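You operate a simulated robot arm through the tools that you are given. There is no shell and no other tool.

You run a simulated robot arm. Do the job below in one go: nothing can be reset, and whatever is moved stays where it is left.

Task
Pack the boxed mug in the small bubble bag.
Fine: stand the bag in the long grey holder and clamp it; tuck the flap down. Set down upright: bubble bag, white box.

It is judged by the outcome, as a careful person would: the job done as asked, and still so three seconds after it is handed in. It fails if anything else is knocked over, pushed out of place, dropped, spilled or broken.

Robot
A 6-joint arm with a two-finger gripper, fixed in place. Base frame: the origin is on the floor under the middle of its stand, x ahead of it, y to its left, z up. Readings come in cm, rad, newtons and seconds.
It reaches about 157.2 cm from its shoulder. Its first joint turns from -2.897 to 2.897 rad. Payload 2.45 kg.
Tool frame: the origin (TCP) lies between the finger pads and is the grasp point; the fingertips stand 2 cm ahead of it; z points along the fingers, y is the line along which they close. The gripper opens to 14 cm; its body begins 16.8 cm behind the TCP.
Orientation is told as [roll, pitch, yaw] about the base's x, y, z axes, in that order, counted from this pose: with the fingers straight down and closing along the base's y, the tool's x points along the base's -x, its y along +y and its z along -z.

Tools
- The arm moves only by the tool drive_tool. Its argument "rows" is text: rows parted by semicolons, each of 7 numbers parted by spaces: the shift along the tool's x, y, z in cm, then the turn, a rotation vector about the tool's x, y, z in rad, then the finger opening in cm, from 0 to 14. In form: tx ty tz rx ry rz grip; .... A call has 1 to 20 rows; each row shifts and turns the commanded pose from where the row before left it, along the tool's axes as they then stand. Each row takes 0.2 s and may step no farther than 5 cm and 0.15 rad from the row before; otherwise, or with a gripper value out of range, the whole call is refused. A pose out of reach is approached as far as the arm can. The call stops where the force on the tool passes 90 N (or 10 N more than at its start, if that is more) or the arm is blocked; 0.2 s more then pass. The fingers move at their own pace (about 4.5 cm/s each) and stop on an object; they squeeze with about 21 N. The grip force told is the motor's: it shows also when the fingers shut on nothing. Time passes only in rows, and 0.2 s behind the last, so rows that do not move let the fingers close. It gives the time, the measured TCP pose, the force on the tool (base axes), the opening and the grip force at its end, in the units of the frame above (readings bear some noise), with the torque about the TCP (base axes, N m) and any sound that the robot's microphone picked up.
- Cameras (640 x 400 px; columns grow to the right, rows downward): "scene" is fixed at [39.44, -64.25, 147.96]; the picture's right is [0.66, -0.75, 0.00], its down [-0.27, -0.23, -0.93] and it looks along [0.71, 0.61, -0.36] (base axes); focal length 320 px, centre (320, 200). "wrist" rides on the gripper at [7.8, 1.1, -20.9] in the tool frame; the picture's right is [-0.14, 0.99, 0.00], its down [-0.92, -0.13, -0.37] and it looks along [-0.36, -0.05, 0.93] (tool axes); focal length 280 px, centre (320, 200). There is no depth. A picture from a camera that has moved, and an enlarged one, comes with that camera's place and axes in the base frame and with its lens. The place of the scene camera against the robot may be out by one fixed shift of up to 2.5 cm in any direction.
- camera(camera): a new picture of that camera. It takes no simulated time.
- close_up(camera, box): a new picture of the part [left, top, right, bottom] of that camera's present view, enlarged. It takes no simulated time.
- hand_in(): hands the job in; it is judged then, once.

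Nothing tells you positions but the pictures and the camera data. Unless the task says otherwise, let go and move clear before handing in.

The tools are called after ">>>" as a command line: name --argument value ..., lists and objects as JSON in quotes. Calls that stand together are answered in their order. drive_tool: Moves the arm, as the interface text tells. Its arguments: {"type":"object","properties":{"rows":{"type":"string"}},"required":["rows"]} The other tools are called the same way: camera (camera) takes a picture; close_up (camera, box) takes an enlarged picture of a part of a camera's view; hand_in () hands the job in.

At the start:

```text
time: 0.0
ee_pos: [67.89, -12.92, 135.71]
tool_rot: [-0.002, -0.002, -0.002]
force: [0.5, -0.7, -0.5]
torque: [0.02, -0.01, 0.01]
width: 14.01
grasp_force: 0.0
```

scene: 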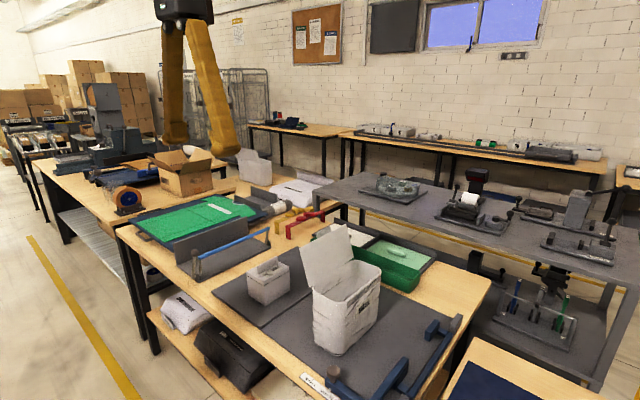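
wrist: 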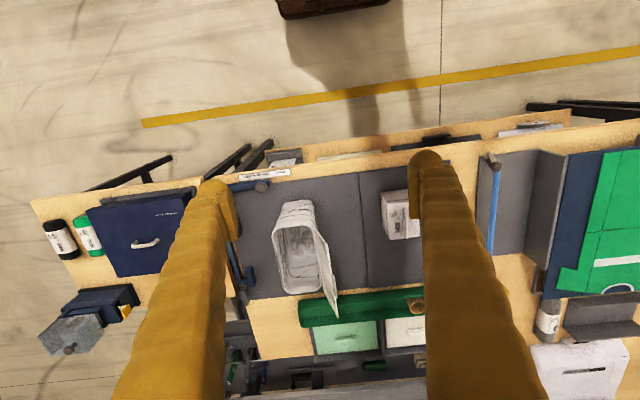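

I see a workbench with an open white bubble bag standing on a grey mat, a smaller white box beside it, and grey holders with blue and red clamps. I'll look closer before moving.

>>> close_up --camera "scene" --box '[200, 220, 480, 395]'

>>> close_up --camera "scene" --box '[100, 140, 360, 300]'

>>> close_up --camera "wrist" --box '[220, 140, 460, 290]'

>>> close_up --camera "wrist" --box '[440, 120, 640, 400]'

```text
2.29 times, centred on (340, 308) of scene
camera zoom: at [39.44, -64.25, 147.96], right [0.66, -0.75, 0.0], down [-0.27, -0.23, -0.93], along [0.71, 0.61, -0.36], focal length 731 px, centre (274, -46)
```

zoom: 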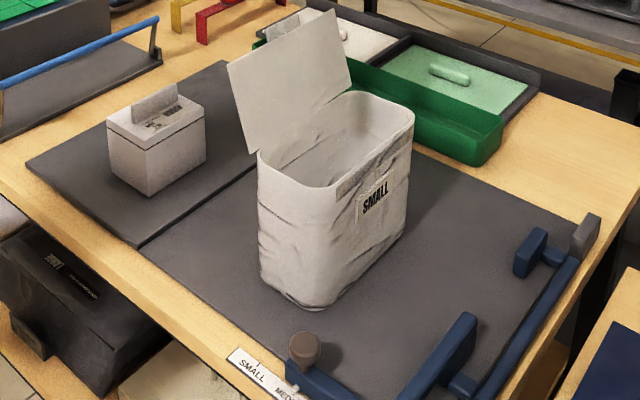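

```text
2.46 times, centred on (230, 220) of scene
camera zoom: at [39.44, -64.25, 147.96], right [0.66, -0.75, 0.0], down [-0.27, -0.23, -0.93], along [0.71, 0.61, -0.36], focal length 788 px, centre (542, 151)
```

zoom: 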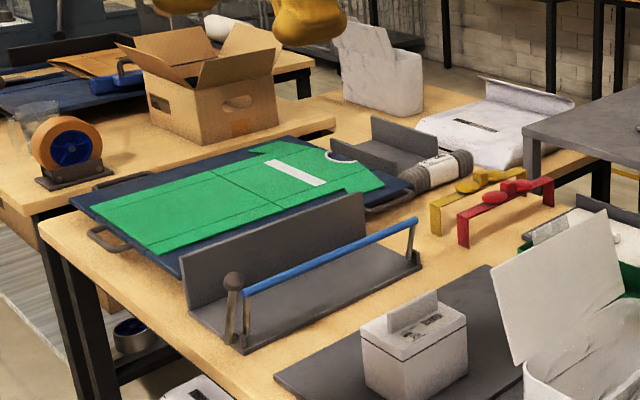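

```text
2.67 times, centred on (340, 215) of wrist
camera zoom: at [60.04, -11.8, 156.7], right [0.14, 0.99, 0.0], down [0.92, -0.13, 0.37], along [0.37, -0.05, -0.93], focal length 748 px, centre (267, 160)
```

zoom: 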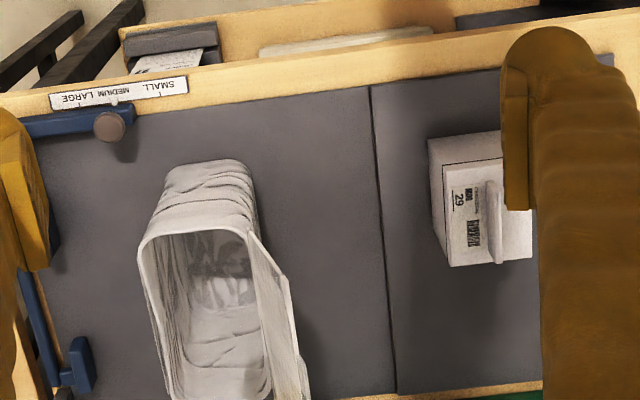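

```text
1.43 times, centred on (540, 260) of wrist
camera zoom: at [60.04, -11.8, 156.7], right [0.14, 0.99, 0.0], down [0.92, -0.13, 0.37], along [0.37, -0.05, -0.93], focal length 401 px, centre (6, 114)
```

zoom: 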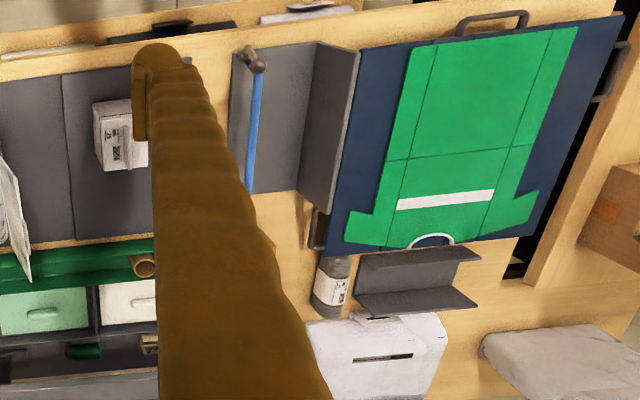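

The white box with a tab on top is near x≈90, y≈5, the open SMALL bag to its right, and the long grey holder with the blue bar to its left; the table top is at about z≈82. I'll shift the arm sideways high up to get a second view.

>>> drive_tool --rows "0 5 0 0 0 0 14;0 5 0 0 0 0 14;0 5 0 0 0 0 14;0 5 0 0 0 0 14;0 5 0 0 0 0 14;0 0 0 0 0 0 14"

>>> camera --camera "wrist"

>>> camera --camera "scene"

```text
time: 1.4
ee_pos: [67.91, 12.06, 135.84]
tool_rot: [-0.001, -0.002, 0.0]
force: [0.8, 0.7, -0.3]
torque: [0.01, 0.03, 0.05]
width: 13.98
grasp_force: 0.1
```

```text
taken
camera wrist: at [60.02, 13.13, 156.74], right [0.14, 0.99, 0.0], down [0.92, -0.13, 0.37], along [0.37, -0.05, -0.93], focal length 280 px, centre (320, 200)
```

wrist: 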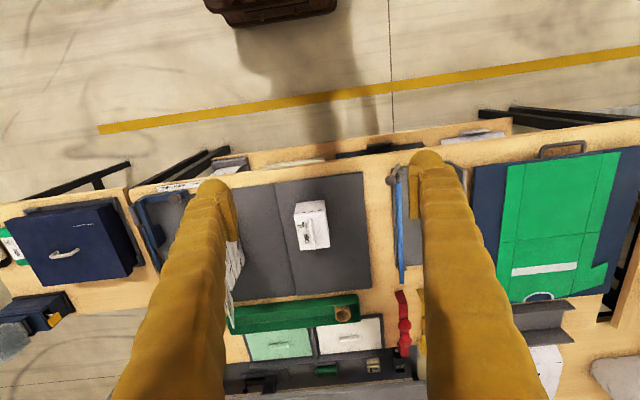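

```text
taken
```

scene: 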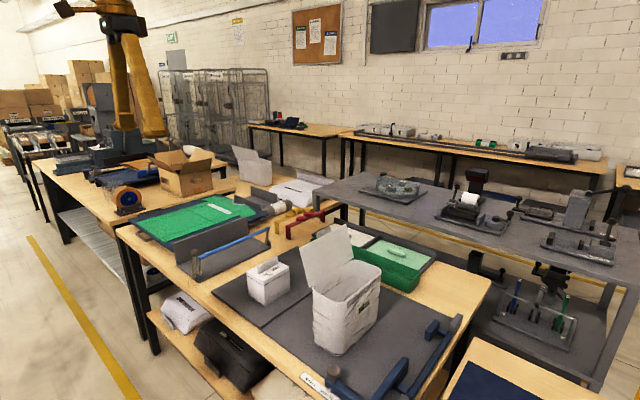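

The box now sits clear between the fingers in the wrist view. I'll enlarge it and the holder.

>>> close_up --camera "wrist" --box '[230, 150, 420, 269]'

>>> close_up --camera "wrist" --box '[360, 130, 640, 305]'

>>> close_up --camera "scene" --box '[160, 190, 320, 290]'

>>> close_up --camera "scene" --box '[220, 130, 348, 210]'

```text
3.36 times, centred on (325, 210) of wrist
camera zoom: at [60.02, 13.13, 156.74], right [0.14, 0.99, 0.0], down [0.92, -0.13, 0.37], along [0.37, -0.05, -0.93], focal length 942 px, centre (303, 168)
```

zoom: 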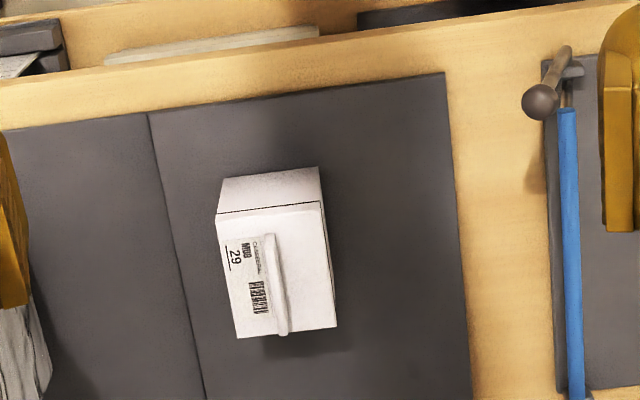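

```text
2.29 times, centred on (500, 218) of wrist
camera zoom: at [60.02, 13.13, 156.74], right [0.14, 0.99, 0.0], down [0.92, -0.13, 0.37], along [0.37, -0.05, -0.93], focal length 641 px, centre (-91, 160)
```

zoom: 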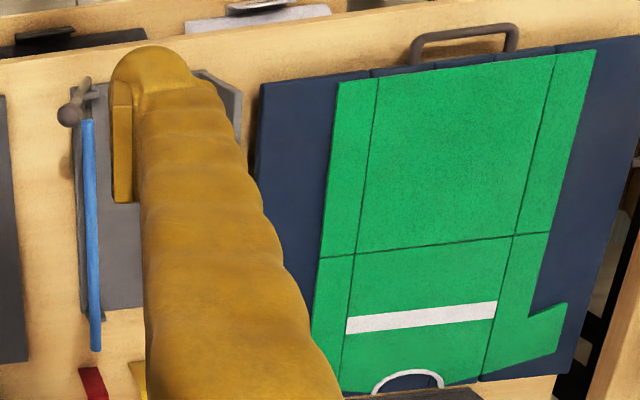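

```text
4.00 times, centred on (240, 240) of scene
camera zoom: at [39.44, -64.25, 147.96], right [0.66, -0.75, 0.0], down [-0.27, -0.23, -0.93], along [0.71, 0.61, -0.36], focal length 1280 px, centre (640, 40)
```

zoom: 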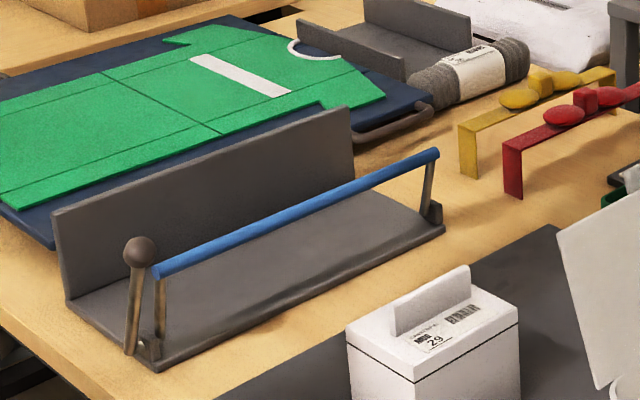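

```text
5.00 times, centred on (284, 170) of scene
camera zoom: at [39.44, -64.25, 147.96], right [0.66, -0.75, 0.0], down [-0.27, -0.23, -0.93], along [0.71, 0.61, -0.36], focal length 1600 px, centre (500, 350)
```

zoom: 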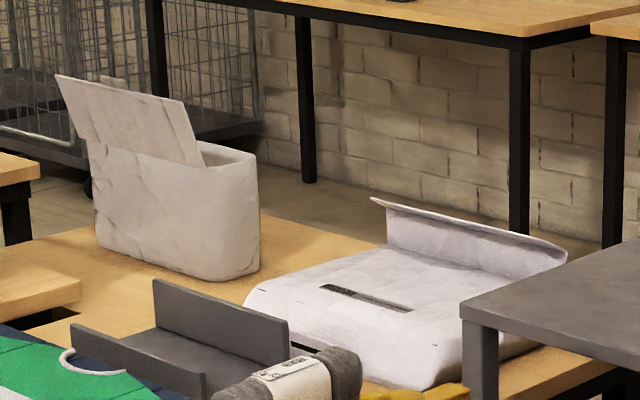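

The box is roughly 10.5×8×9 cm with a thin tab along x, and the bag mouth looks about 18×9.6 cm, rim near z≈99. Next I look at the holder from above.

>>> drive_tool --rows "0 5 0 0 0 0 14;0 5 0 0 0 0 14;0 4 0 0 0 0 14;0 0 0 0 0 0 14"

>>> camera --camera "wrist"

>>> close_up --camera "wrist" --box '[240, 150, 420, 262]'

```text
time: 2.4
ee_pos: [67.96, 26.14, 135.91]
tool_rot: [-0.001, -0.002, 0.0]
force: [-0.5, 1.0, 0.4]
torque: [0.02, 0.0, -0.01]
width: 14.0
grasp_force: 0.1
```

```text
taken
camera wrist: at [60.05, 27.2, 156.73], right [0.14, 0.99, 0.0], down [0.92, -0.13, 0.37], along [0.37, -0.05, -0.93], focal length 280 px, centre (320, 200)
```

wrist: 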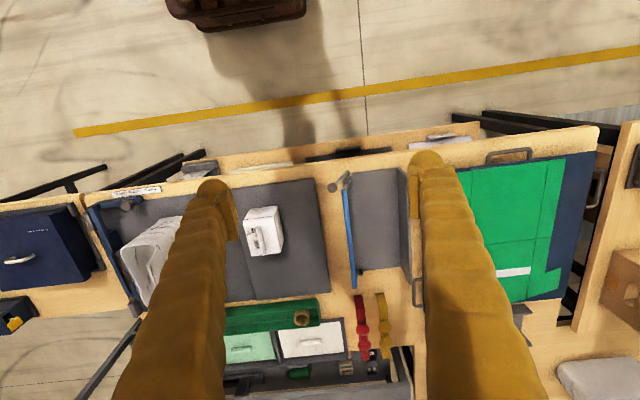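

```text
3.56 times, centred on (330, 206) of wrist
camera zoom: at [60.05, 27.2, 156.73], right [0.14, 0.99, 0.0], down [0.92, -0.13, 0.37], along [0.37, -0.05, -0.93], focal length 997 px, centre (284, 179)
```

zoom: 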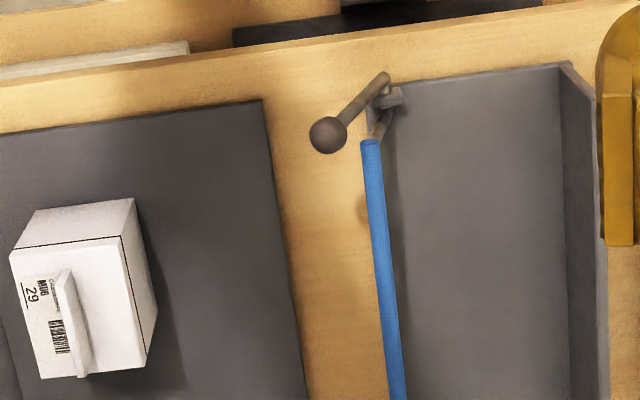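

The holder spans about x 83–114, y 31.6–45, with its wall at +y and the open blue bar and lever knob at about (82, 27, 94). Now I check the gripper's finger thickness, since bag clearance is tight.

>>> close_up --camera "scene" --box '[40, 0, 200, 200]'

>>> close_up --camera "wrist" --box '[100, 130, 560, 400]'

>>> close_up --camera "scene" --box '[280, 215, 420, 365]'

```text
2.00 times, centred on (120, 100) of scene
camera zoom: at [39.44, -64.25, 147.96], right [0.66, -0.75, 0.0], down [-0.27, -0.23, -0.93], along [0.71, 0.61, -0.36], focal length 640 px, centre (720, 400)
```

zoom: 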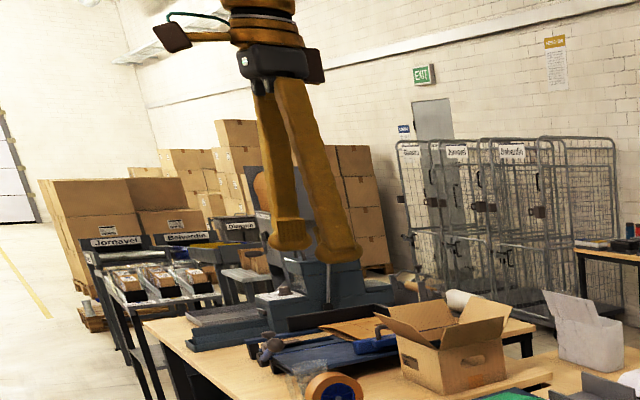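

```text
1.39 times, centred on (330, 265) of wrist
camera zoom: at [60.05, 27.2, 156.73], right [0.14, 0.99, 0.0], down [0.92, -0.13, 0.37], along [0.37, -0.05, -0.93], focal length 390 px, centre (306, 110)
```

zoom: 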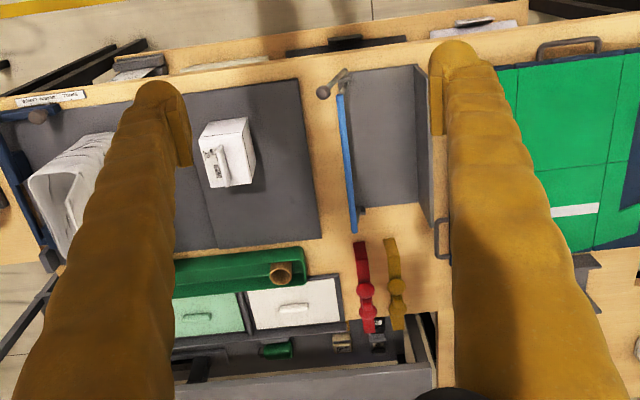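

```text
2.67 times, centred on (350, 290) of scene
camera zoom: at [39.44, -64.25, 147.96], right [0.66, -0.75, 0.0], down [-0.27, -0.23, -0.93], along [0.71, 0.61, -0.36], focal length 853 px, centre (240, -40)
```

zoom: 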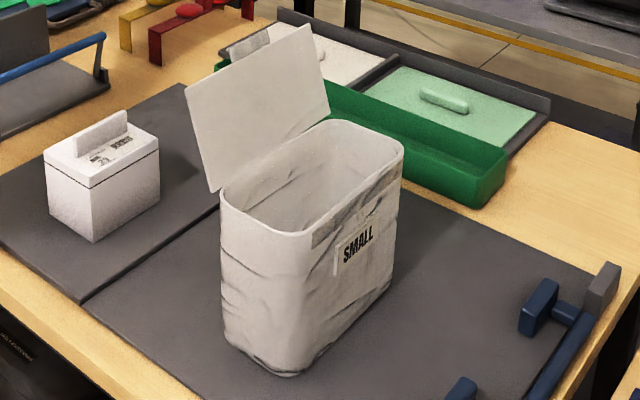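

The flap is about 10 cm long, hinged on the bag's +y rim and leaning outward; fingers are about 3–3.5 cm thick. I'll go over to the bag and measure it more closely.

>>> drive_tool --rows "0 -5 0 0 0 0 14;0 -5 0 0 0 0 14;0 -5 0 0 0 0 14;0 -5 0 0 0 0 14;0 -5 0 0 0 0 14;0 -5 0 0 0 0 14;0 -5 0 0 0 0 14;0 -5 0 0 0 0 14;0 -5 0 0 0 0 14;0 -3 0 0 0 0 14;0 0 5 0 0 0 14;0 0 5 0 0 0 14;0 0 0 0 0 0 14"

>>> camera --camera "wrist"

>>> close_up --camera "wrist" --box '[220, 160, 428, 290]'

```text
time: 5.2
ee_pos: [68.16, -21.82, 125.9]
tool_rot: [-0.002, -0.002, -0.001]
force: [0.4, 0.7, -0.1]
torque: [0.04, -0.02, -0.01]
width: 13.99
grasp_force: 0.1
```

```text
taken
camera wrist: at [60.17, -20.71, 146.79], right [0.14, 0.99, 0.0], down [0.92, -0.13, 0.37], along [0.37, -0.05, -0.93], focal length 280 px, centre (320, 200)
```

wrist: 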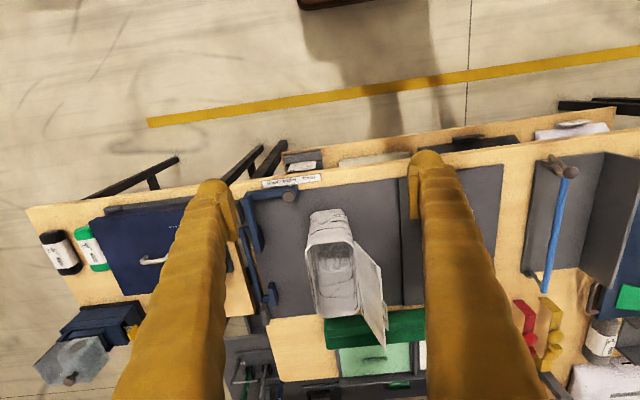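

```text
3.08 times, centred on (324, 225) of wrist
camera zoom: at [60.17, -20.71, 146.79], right [0.14, 0.99, 0.0], down [0.92, -0.13, 0.37], along [0.37, -0.05, -0.93], focal length 863 px, centre (308, 123)
```

zoom: 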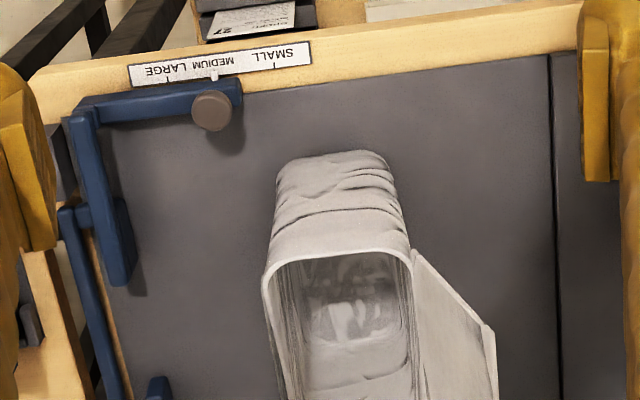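

The bag rim is near z≈99, its near end around x≈89.6, y from −27.6 to −18. I'll enlarge the rest of the bag.

>>> close_up --camera "wrist" --box '[270, 220, 430, 320]'

>>> close_up --camera "wrist" --box '[280, 250, 420, 360]'

```text
4.00 times, centred on (350, 270) of wrist
camera zoom: at [60.17, -20.71, 146.79], right [0.14, 0.99, 0.0], down [0.92, -0.13, 0.37], along [0.37, -0.05, -0.93], focal length 1122 px, centre (200, -80)
```

zoom: 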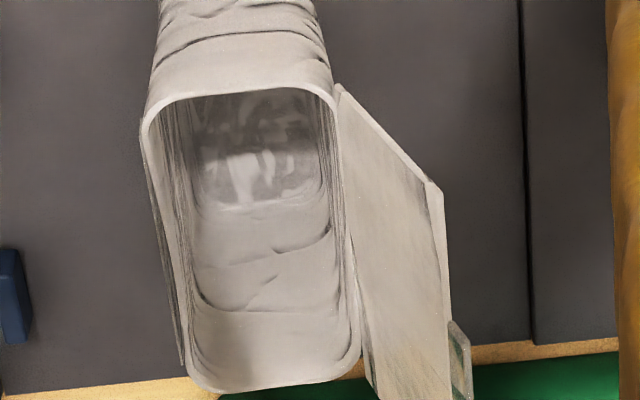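

```text
3.64 times, centred on (350, 305) of wrist
camera zoom: at [60.17, -20.71, 146.79], right [0.14, 0.99, 0.0], down [0.92, -0.13, 0.37], along [0.37, -0.05, -0.93], focal length 1020 px, centre (211, -182)
```

zoom: 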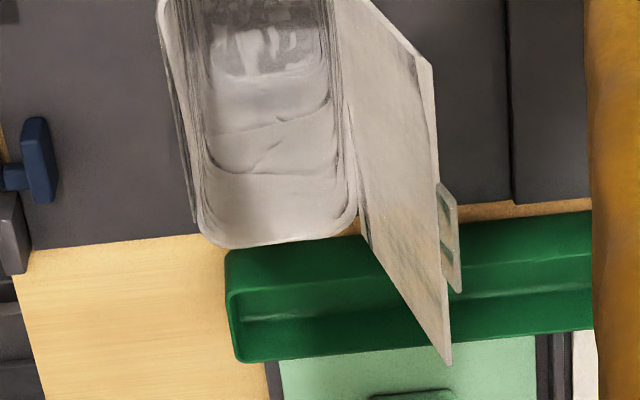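

The bag is axis-aligned: x 88.4–106.9, y −27.6 to −18.0. I'll hover over the middle of its −y wall with the fingers 6 cm apart, then check alignment.

>>> drive_tool --rows "-5 -2 0 0 0 0 6;-5 -2 0 0 0 0 6;-5 -1.48 0 0 0 0 6;-5 0 0 0 0 0 6;-5 0 0 0 0 0 6;-4.44 0 0 0 0 0 6;0 0 5 0 0 0 6;0 0 5 0 0 0 6;0 0 2.9 0 0 0 6;0 0 0 0 0 0 6;0 0 0 0 0 0 6"

>>> camera --camera "wrist"

>>> camera --camera "scene"

```text
refused: row 1 steps farther than a row can; nothing moved
```

```text
taken
camera wrist: at [60.17, -20.71, 146.79], right [0.14, 0.99, 0.0], down [0.92, -0.13, 0.37], along [0.37, -0.05, -0.93], focal length 280 px, centre (320, 200)
```

wrist: 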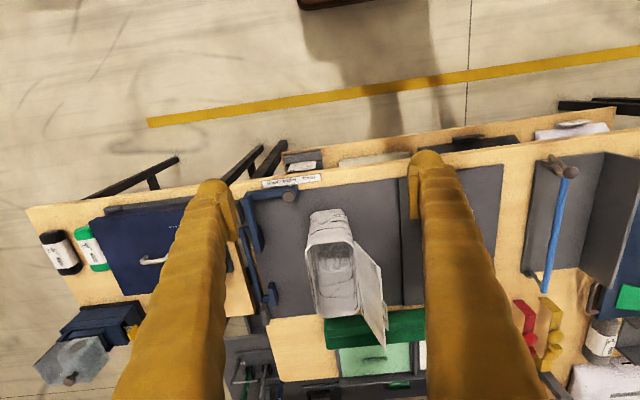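

```text
taken
```

scene: 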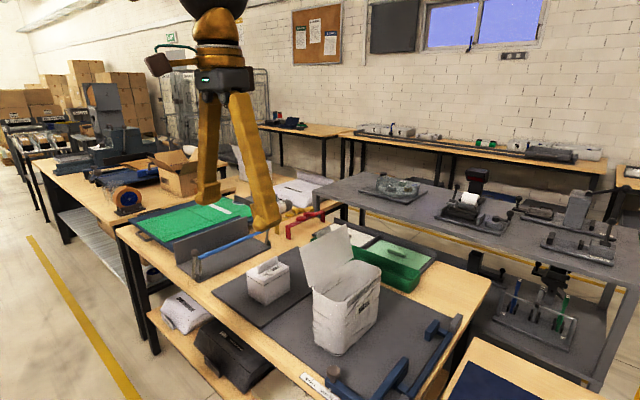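

The combined step was too long, so nothing moved. I'll repeat the hover over the bag's −y wall with shorter diagonal steps.

>>> drive_tool --rows "-4.5 -1.9 0 0 0 0 6;-4.5 -1.8 0 0 0 0 6;-4.5 -1.78 0 0 0 0 6;-5 0 0 0 0 0 6;-5 0 0 0 0 0 6;-5 0 0 0 0 0 6;-0.94 0 0 0 0 0 6;0 0 5 0 0 0 6;0 0 5 0 0 0 6;0 0 2.9 0 0 0 6;0 0 0 0 0 0 6;0 0 0 0 0 0 6"

>>> camera --camera "wrist"

>>> camera --camera "scene"

```text
time: 7.8
ee_pos: [97.47, -27.37, 112.86]
tool_rot: [-0.002, -0.001, 0.001]
force: [-0.8, -0.4, -0.2]
torque: [-0.01, 0.0, -0.02]
width: 6.03
grasp_force: 0.1
```

```text
taken
camera wrist: at [89.63, -26.29, 133.84], right [0.14, 0.99, 0.0], down [0.92, -0.13, 0.37], along [0.37, -0.05, -0.93], focal length 280 px, centre (320, 200)
```

wrist: 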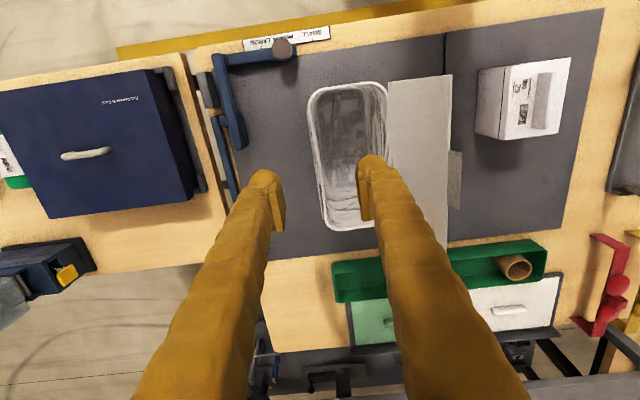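

```text
taken
```

scene: 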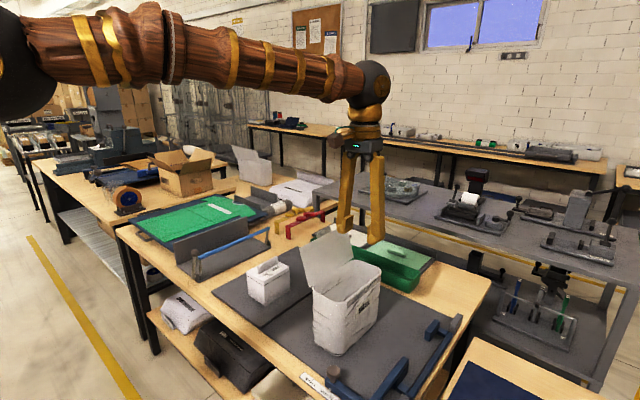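

The gripper hovers above the bag with one finger over its mouth and the other outside. I'll zoom in to check the wall lies between the fingers.

>>> close_up --camera "wrist" --box '[230, 70, 470, 240]'

>>> close_up --camera "wrist" --box '[440, 40, 620, 160]'

>>> close_up --camera "scene" --box '[290, 110, 450, 360]'

```text
2.35 times, centred on (350, 155) of wrist
camera zoom: at [89.63, -26.29, 133.84], right [0.14, 0.99, 0.0], down [0.92, -0.13, 0.37], along [0.37, -0.05, -0.93], focal length 660 px, centre (249, 306)
```

zoom: 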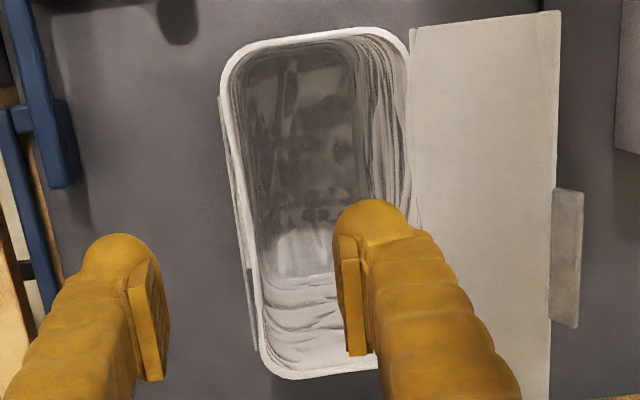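

```text
3.33 times, centred on (530, 100) of wrist
camera zoom: at [89.63, -26.29, 133.84], right [0.14, 0.99, 0.0], down [0.92, -0.13, 0.37], along [0.37, -0.05, -0.93], focal length 935 px, centre (-380, 533)
```

zoom: 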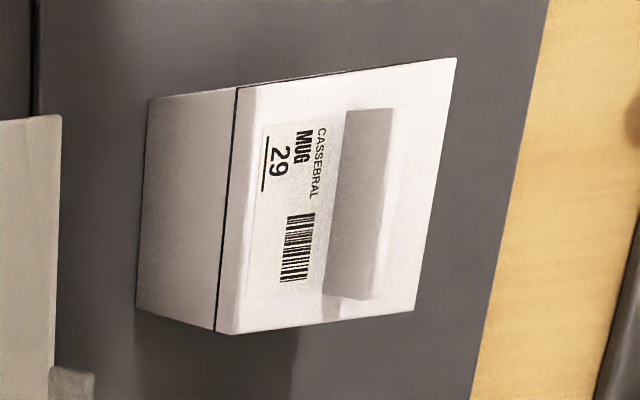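

```text
1.60 times, centred on (370, 235) of scene
camera zoom: at [39.44, -64.25, 147.96], right [0.66, -0.75, 0.0], down [-0.27, -0.23, -0.93], along [0.71, 0.61, -0.36], focal length 512 px, centre (240, 144)
```

zoom: 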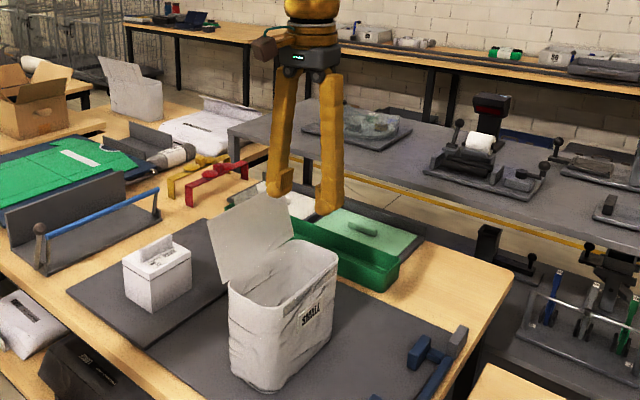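

Comparing two wrist views, the table is really at z≈79.6, the rim at z≈96.25, and the bag spans x 89.8–109.6, y −28 to −17.8. I'll correct to the wall's centre and lower partway, then check.

>>> drive_tool --rows "-2.2 -0.38 0 0 0 0 6;0 0 5 0 0 0 6;0 0 5 0 0 0 6;0 0 3 0 0 0 6;0 0 0 0 0 0 6"

>>> camera --camera "wrist"

>>> close_up --camera "scene" --box '[270, 160, 450, 370]'

```text
time: 9.0
ee_pos: [99.62, -27.66, 99.92]
tool_rot: [-0.003, -0.002, 0.0]
force: [0.5, 0.1, 0.4]
torque: [0.01, -0.02, -0.01]
width: 5.99
grasp_force: 0.0
```

```text
taken
camera wrist: at [91.72, -26.6, 120.83], right [0.14, 0.99, 0.0], down [0.92, -0.13, 0.37], along [0.37, -0.05, -0.93], focal length 280 px, centre (320, 200)
```

wrist: 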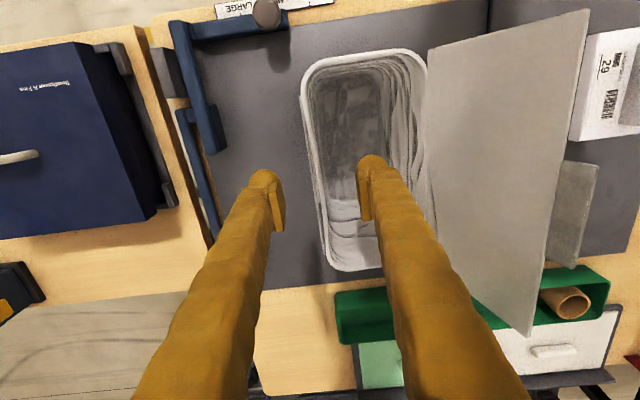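

```text
1.90 times, centred on (360, 265) of scene
camera zoom: at [39.44, -64.25, 147.96], right [0.66, -0.75, 0.0], down [-0.27, -0.23, -0.93], along [0.71, 0.61, -0.36], focal length 610 px, centre (244, 76)
```

zoom: 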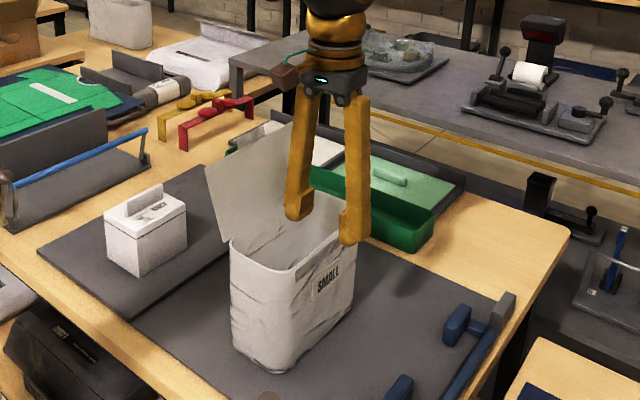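

>>> close_up --camera "wrist" --box '[240, 120, 400, 240]'

```text
3.33 times, centred on (320, 180) of wrist
camera zoom: at [91.72, -26.6, 120.83], right [0.14, 0.99, 0.0], down [0.92, -0.13, 0.37], along [0.37, -0.05, -0.93], focal length 935 px, centre (320, 267)
```

zoom: 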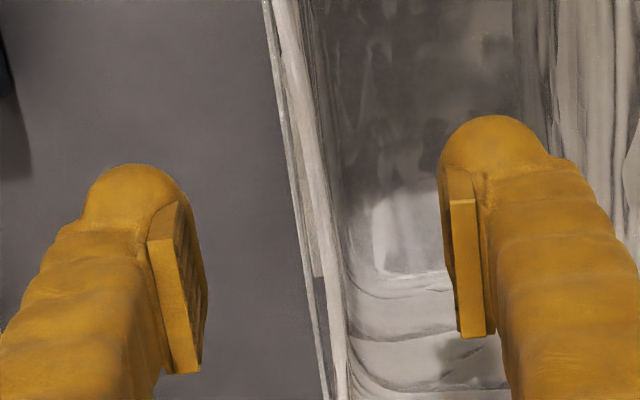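

The wall centre is at about y≈−27.9, between the two pads. I'll shift slightly, lower around the rim and close on the wall.

>>> drive_tool --rows "0 -0.25 2 0 0 0 6;0 0 2 0 0 0 6;0 0 1.8 0 0 0 6;0 0 0 0 0 0 6"

>>> drive_tool --rows "0 0 0 0 0 0 4;0 0 0 0 0 0 2;0 0 0 0 0 0 1;0 0 0 0 0 0 0;0 0 0 0 0 0 0;0 0 0 0 0 0 0"

>>> camera --camera "wrist"

>>> close_up --camera "scene" --box '[270, 160, 450, 370]'

```text
time: 10.0
ee_pos: [99.49, -27.95, 94.23]
tool_rot: [-0.001, 0.0, 0.001]
force: [-0.1, -0.5, 1.8]
torque: [-0.02, 0.02, 0.0]
width: 6.02
grasp_force: 0.1
```

```text
time: 11.4
ee_pos: [99.54, -27.87, 94.03]
tool_rot: [-0.003, -0.002, -0.001]
force: [0.0, 0.1, -0.9]
torque: [0.02, -0.01, -0.01]
width: 0.6
grasp_force: 20.7
```

```text
taken
camera wrist: at [91.57, -26.88, 115.04], right [0.14, 0.99, 0.0], down [0.92, -0.13, 0.37], along [0.37, -0.05, -0.93], focal length 280 px, centre (320, 200)
```

wrist: 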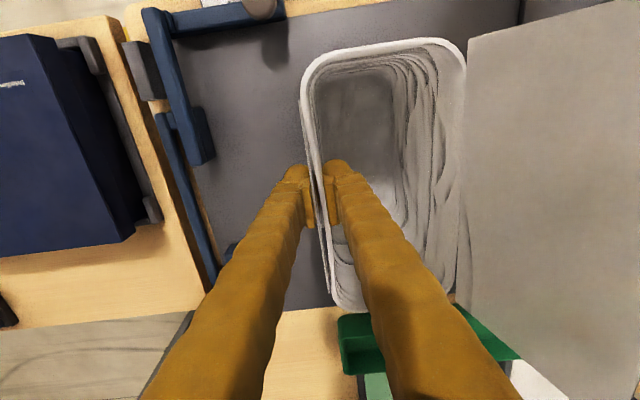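

```text
1.90 times, centred on (360, 265) of scene
camera zoom: at [39.44, -64.25, 147.96], right [0.66, -0.75, 0.0], down [-0.27, -0.23, -0.93], along [0.71, 0.61, -0.36], focal length 610 px, centre (244, 76)
```

zoom: 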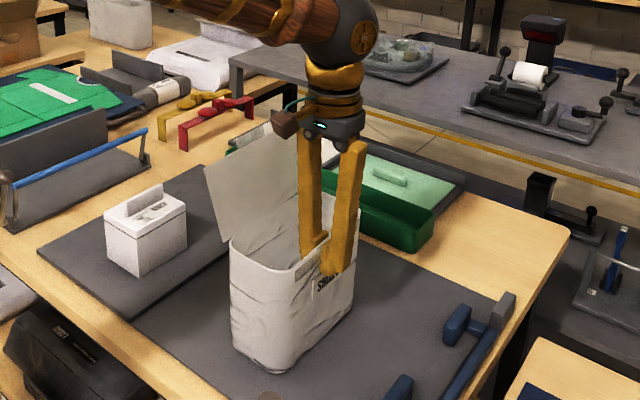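

The fingers hold the 0.6 cm wall. I'll lift a little and check that the bag rises level.

>>> drive_tool --rows "0 0 -0.5 0 0 0 0;0 0 -1 0 0 0 0;0 0 -1.5 0 0 0 0;0 0 -2 0 0 0 0;0 0 0 0 0 0 0"

>>> camera --camera "wrist"

>>> close_up --camera "scene" --box '[270, 160, 450, 370]'

```text
time: 12.6
ee_pos: [99.64, -27.91, 99.13]
tool_rot: [-0.002, 0.0, 0.001]
force: [-0.5, 0.2, 0.3]
torque: [-0.04, -0.01, -0.02]
width: 0.59
grasp_force: 21.3
```

```text
taken
camera wrist: at [91.67, -26.88, 120.02], right [0.14, 0.99, 0.0], down [0.92, -0.13, 0.37], along [0.37, -0.05, -0.93], focal length 280 px, centre (320, 200)
```

wrist: 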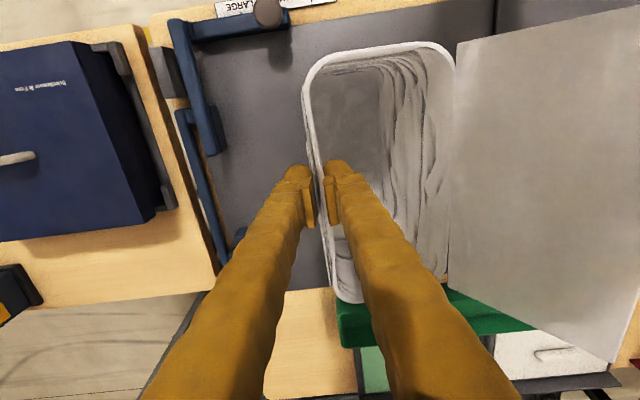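

```text
1.90 times, centred on (360, 265) of scene
camera zoom: at [39.44, -64.25, 147.96], right [0.66, -0.75, 0.0], down [-0.27, -0.23, -0.93], along [0.71, 0.61, -0.36], focal length 610 px, centre (244, 76)
```

zoom: 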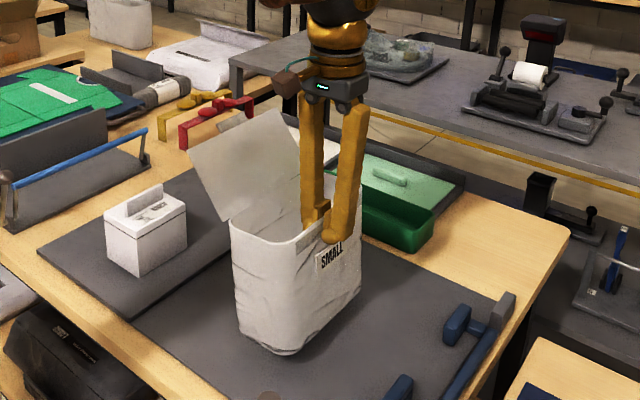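

The bag lifts but hangs tilted about 0.16 rad, its +y side low. I'll lift it clear of everything, then roll the wrist to level it.

>>> drive_tool --rows "0 0 -2 0 0 0 0;0 0 -2.5 0 0 0 0;0 0 -2.5 0 0 0 0;0 0 -2.5 0 0 0 0;0 0 -2.5 0 0 0 0;0 0 -2.5 0 0 0 0;0 0 -2.5 0 0 0 0;0 0 -1 0 0 0 0;0 0 0 0 0 0 0;0 0 0 0 0 0 0"

>>> camera --camera "wrist"

>>> close_up --camera "scene" --box '[250, 100, 450, 340]'

```text
time: 14.8
ee_pos: [99.65, -27.92, 117.26]
tool_rot: [-0.002, -0.001, -0.003]
force: [0.6, -0.7, -0.6]
torque: [-0.01, -0.02, -0.01]
width: 0.6
grasp_force: 21.0
```

```text
taken
camera wrist: at [91.76, -26.95, 138.21], right [0.14, 0.99, 0.0], down [0.92, -0.13, 0.37], along [0.37, -0.05, -0.93], focal length 280 px, centre (320, 200)
```

wrist: 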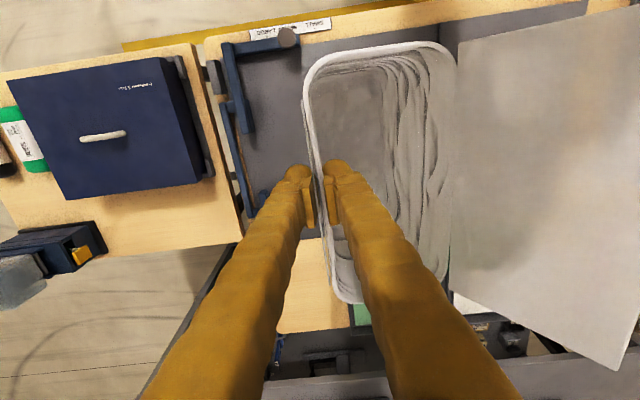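

```text
1.67 times, centred on (350, 220) of scene
camera zoom: at [39.44, -64.25, 147.96], right [0.66, -0.75, 0.0], down [-0.27, -0.23, -0.93], along [0.71, 0.61, -0.36], focal length 533 px, centre (270, 167)
```

zoom: 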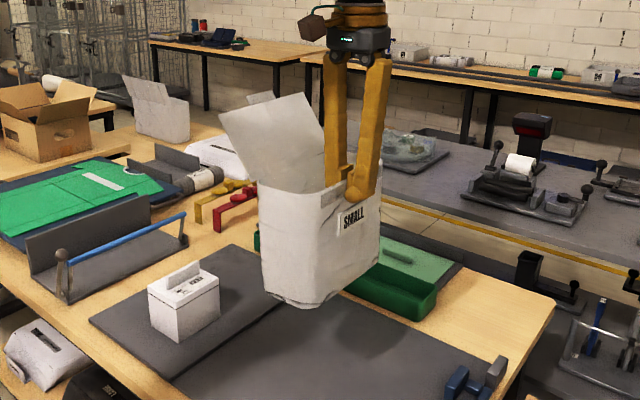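

The bag hangs steadily. I'll carry it slowly toward the holder and stop short to look at the holder again.

>>> drive_tool --rows "0 1 0 0 0 0 0;0 2 0 0 0 0 0;0 3 0 0 0 0 0;0 3 0 0 0 0 0;0 3 0 0 0 0 0;0 3 0 0 0 0 0;0 3 0 0 0 0 0;0 3 0 0 0 0 0;0 3 0 0 0 0 0;0 3 0 0 0 0 0;0 3 0 0 0 0 0;0 2 0 0 0 0 0;0 1 0 0 0 0 0;0 0 0 0 0 0 0;0 0 0 0 0 0 0"

>>> camera --camera "wrist"

>>> camera --camera "scene"

```text
time: 18.0
ee_pos: [99.78, 5.08, 117.31]
tool_rot: [-0.002, -0.001, -0.001]
force: [-0.7, -1.4, 0.0]
torque: [0.0, -0.01, -0.02]
width: 0.61
grasp_force: 20.5
```

```text
taken
camera wrist: at [91.68, 6.12, 138.06], right [0.14, 0.99, 0.0], down [0.92, -0.13, 0.37], along [0.37, -0.05, -0.93], focal length 280 px, centre (320, 200)
```

wrist: 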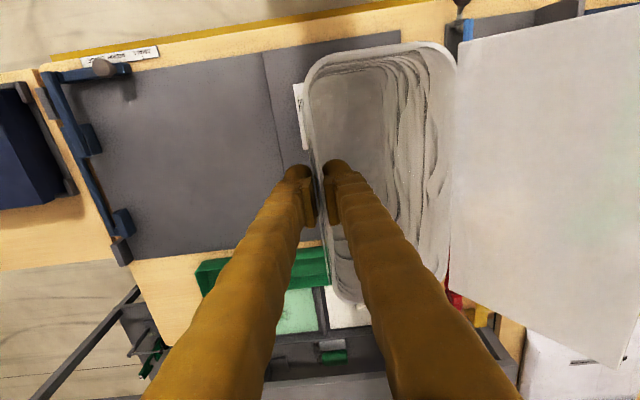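

```text
taken
```

scene: 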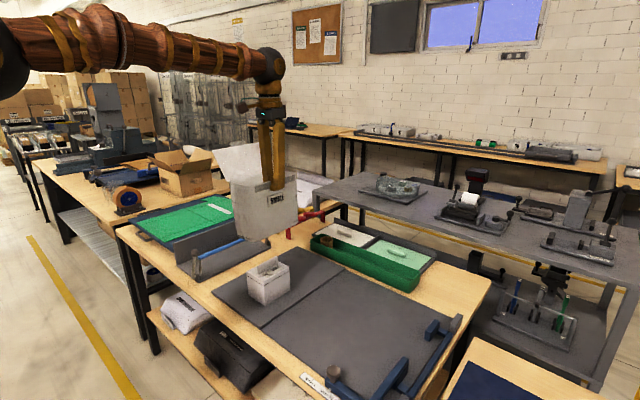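

Everything is clear below the bag. I'll now roll the wrist to level the bag and check it.

>>> drive_tool --rows "0 0 0 -0.05 0 0 0;0 0 0 -0.06 0 0 0;0 0 0 -0.05 0 0 0;0 0 0 0 0 0 0;0 0 0 0 0 0 0"

>>> camera --camera "wrist"

>>> close_up --camera "scene" --box '[180, 90, 340, 290]'

```text
time: 19.2
ee_pos: [99.66, 5.1, 117.1]
tool_rot: [0.159, -0.002, -0.001]
force: [-0.9, 0.4, 0.0]
torque: [-0.05, 0.03, 0.02]
width: 0.59
grasp_force: 20.5
```

```text
taken
camera wrist: at [91.72, 2.75, 137.96], right [0.14, 0.98, 0.16], down [0.92, -0.18, 0.34], along [0.37, 0.1, -0.93], focal length 280 px, centre (320, 200)
```

wrist: 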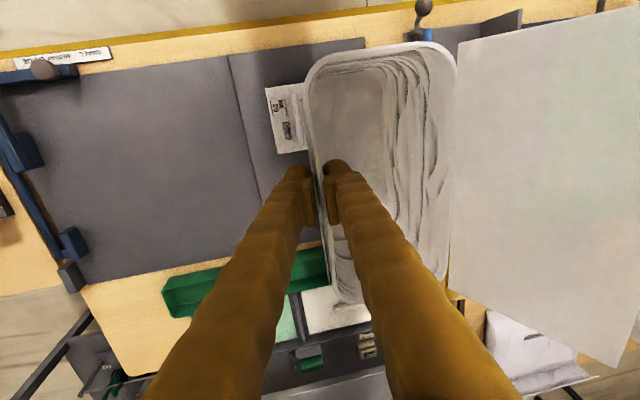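

```text
2.00 times, centred on (260, 190) of scene
camera zoom: at [39.44, -64.25, 147.96], right [0.66, -0.75, 0.0], down [-0.27, -0.23, -0.93], along [0.71, 0.61, -0.36], focal length 640 px, centre (440, 220)
```

zoom: 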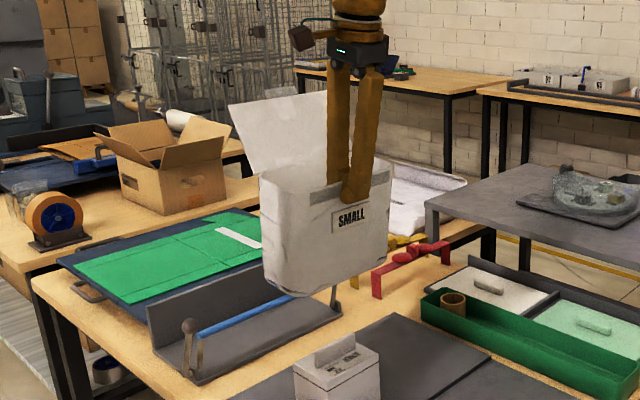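

The bag hangs level now. I'll carry it over the holder, with its −y wall at about y≈35.

>>> drive_tool --rows "0 0.987 0.159 0 0 0 0;0 1.974 0.319 0 0 0 0;0 2.96 0.478 0 0 0 0;0 2.96 0.478 0 0 0 0;0 2.96 0.478 0 0 0 0;0 2.96 0.478 0 0 0 0;0 2.96 0.478 0 0 0 0;0 2.96 0.478 0 0 0 0;0 2.96 0.478 0 0 0 0;0 2.96 0.478 0 0 0 0;0 1.974 0.319 0 0 0 0;0 0.987 0.159 0 0 0 0;0 0 0 0 0 0 0;0 0 0 0 0 0 0"

>>> camera --camera "wrist"

>>> close_up --camera "scene" --box '[130, 100, 330, 300]'

```text
time: 22.2
ee_pos: [99.55, 35.07, 116.92]
tool_rot: [0.159, -0.001, 0.0]
force: [1.0, -0.4, -0.2]
torque: [-0.02, 0.02, 0.01]
width: 0.59
grasp_force: 21.0
```

```text
taken
camera wrist: at [91.62, 32.72, 137.82], right [0.14, 0.98, 0.16], down [0.92, -0.18, 0.34], along [0.37, 0.1, -0.93], focal length 280 px, centre (320, 200)
```

wrist: 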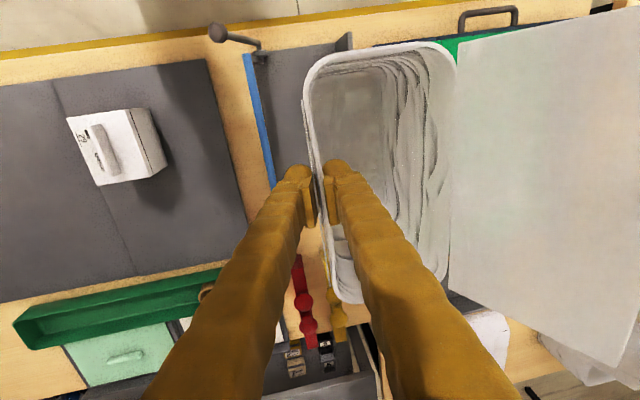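

```text
2.00 times, centred on (230, 200) of scene
camera zoom: at [39.44, -64.25, 147.96], right [0.66, -0.75, 0.0], down [-0.27, -0.23, -0.93], along [0.71, 0.61, -0.36], focal length 640 px, centre (500, 200)
```

zoom: 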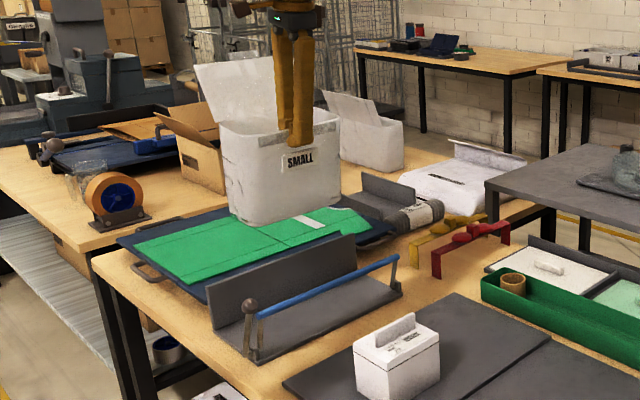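

I'll zoom in on the holder's near end from here to pin down the wall and bar positions.

>>> close_up --camera "wrist" --box '[195, 10, 355, 130]'

>>> close_up --camera "scene" --box '[170, 200, 290, 290]'

```text
3.33 times, centred on (275, 70) of wrist
camera zoom: at [91.62, 32.72, 137.82], right [0.14, 0.98, 0.16], down [0.92, -0.18, 0.34], along [0.37, 0.1, -0.93], focal length 935 px, centre (470, 633)
```

zoom: 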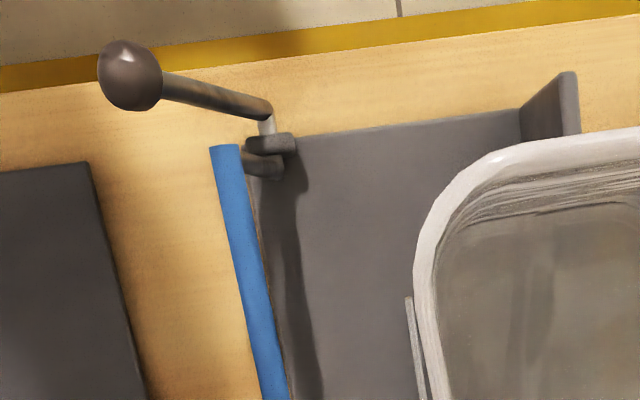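

```text
4.44 times, centred on (230, 245) of scene
camera zoom: at [39.44, -64.25, 147.96], right [0.66, -0.75, 0.0], down [-0.27, -0.23, -0.93], along [0.71, 0.61, -0.36], focal length 1422 px, centre (720, 0)
```

zoom: 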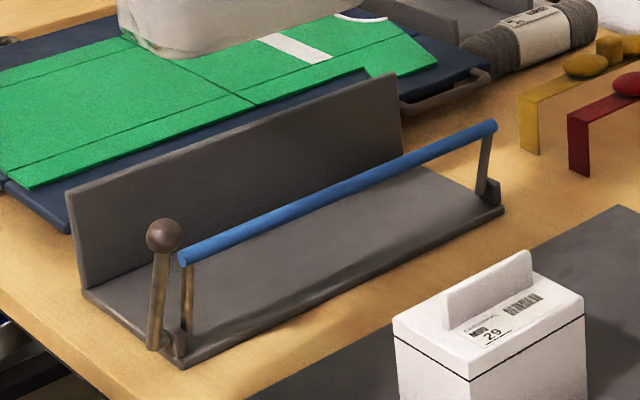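

The wall's inner face is at y≈45.75 and the bar at y≈30, so the bag (y≈34.8–45) fits between. I'll lower it most of the way, then check.

>>> drive_tool --rows "0 -0.239 1.481 0 0 0 0;0 -0.398 2.468 0 0 0 0;0 -0.398 2.468 0 0 0 0;0 -0.398 2.468 0 0 0 0;0 -0.398 2.468 0 0 0 0;0 -0.239 1.481 0 0 0 0;0 -0.159 0.987 0 0 0 0;0 0 0 0 0 0 0;0 0 0 0 0 0 0"

>>> camera --camera "wrist"

>>> close_up --camera "scene" --box '[150, 140, 310, 290]'

```text
time: 24.2
ee_pos: [99.51, 34.91, 102.98]
tool_rot: [0.16, -0.003, -0.001]
force: [0.7, 0.1, 1.1]
torque: [-0.01, -0.14, -0.06]
width: 0.6
grasp_force: 21.0
```

```text
taken
camera wrist: at [91.65, 32.62, 123.88], right [0.14, 0.98, 0.16], down [0.92, -0.18, 0.34], along [0.37, 0.1, -0.93], focal length 280 px, centre (320, 200)
```

wrist: 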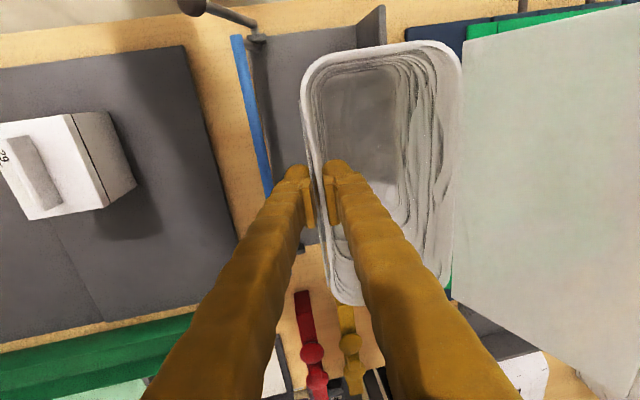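

```text
2.67 times, centred on (230, 215) of scene
camera zoom: at [39.44, -64.25, 147.96], right [0.66, -0.75, 0.0], down [-0.27, -0.23, -0.93], along [0.71, 0.61, -0.36], focal length 853 px, centre (560, 160)
```

zoom: 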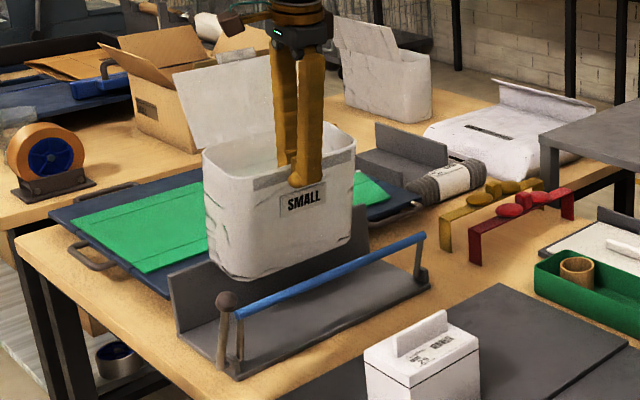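

>>> close_up --camera "scene" --box '[185, 190, 265, 260]'

>>> close_up --camera "wrist" --box '[280, 0, 480, 130]'

```text
5.71 times, centred on (225, 225) of scene
camera zoom: at [39.44, -64.25, 147.96], right [0.66, -0.75, 0.0], down [-0.27, -0.23, -0.93], along [0.71, 0.61, -0.36], focal length 1829 px, centre (863, 57)
```

zoom: 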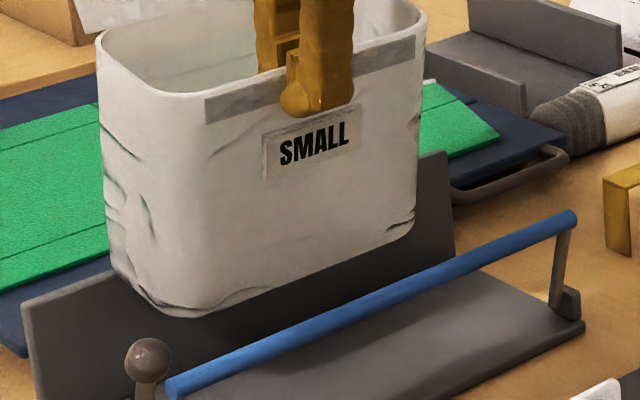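

```text
3.08 times, centred on (380, 65) of wrist
camera zoom: at [91.65, 32.62, 123.88], right [0.14, 0.98, 0.16], down [0.92, -0.18, 0.34], along [0.37, 0.1, -0.93], focal length 863 px, centre (135, 615)
```

zoom: 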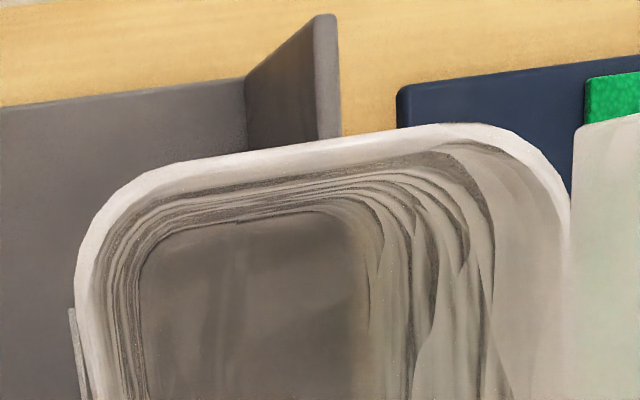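

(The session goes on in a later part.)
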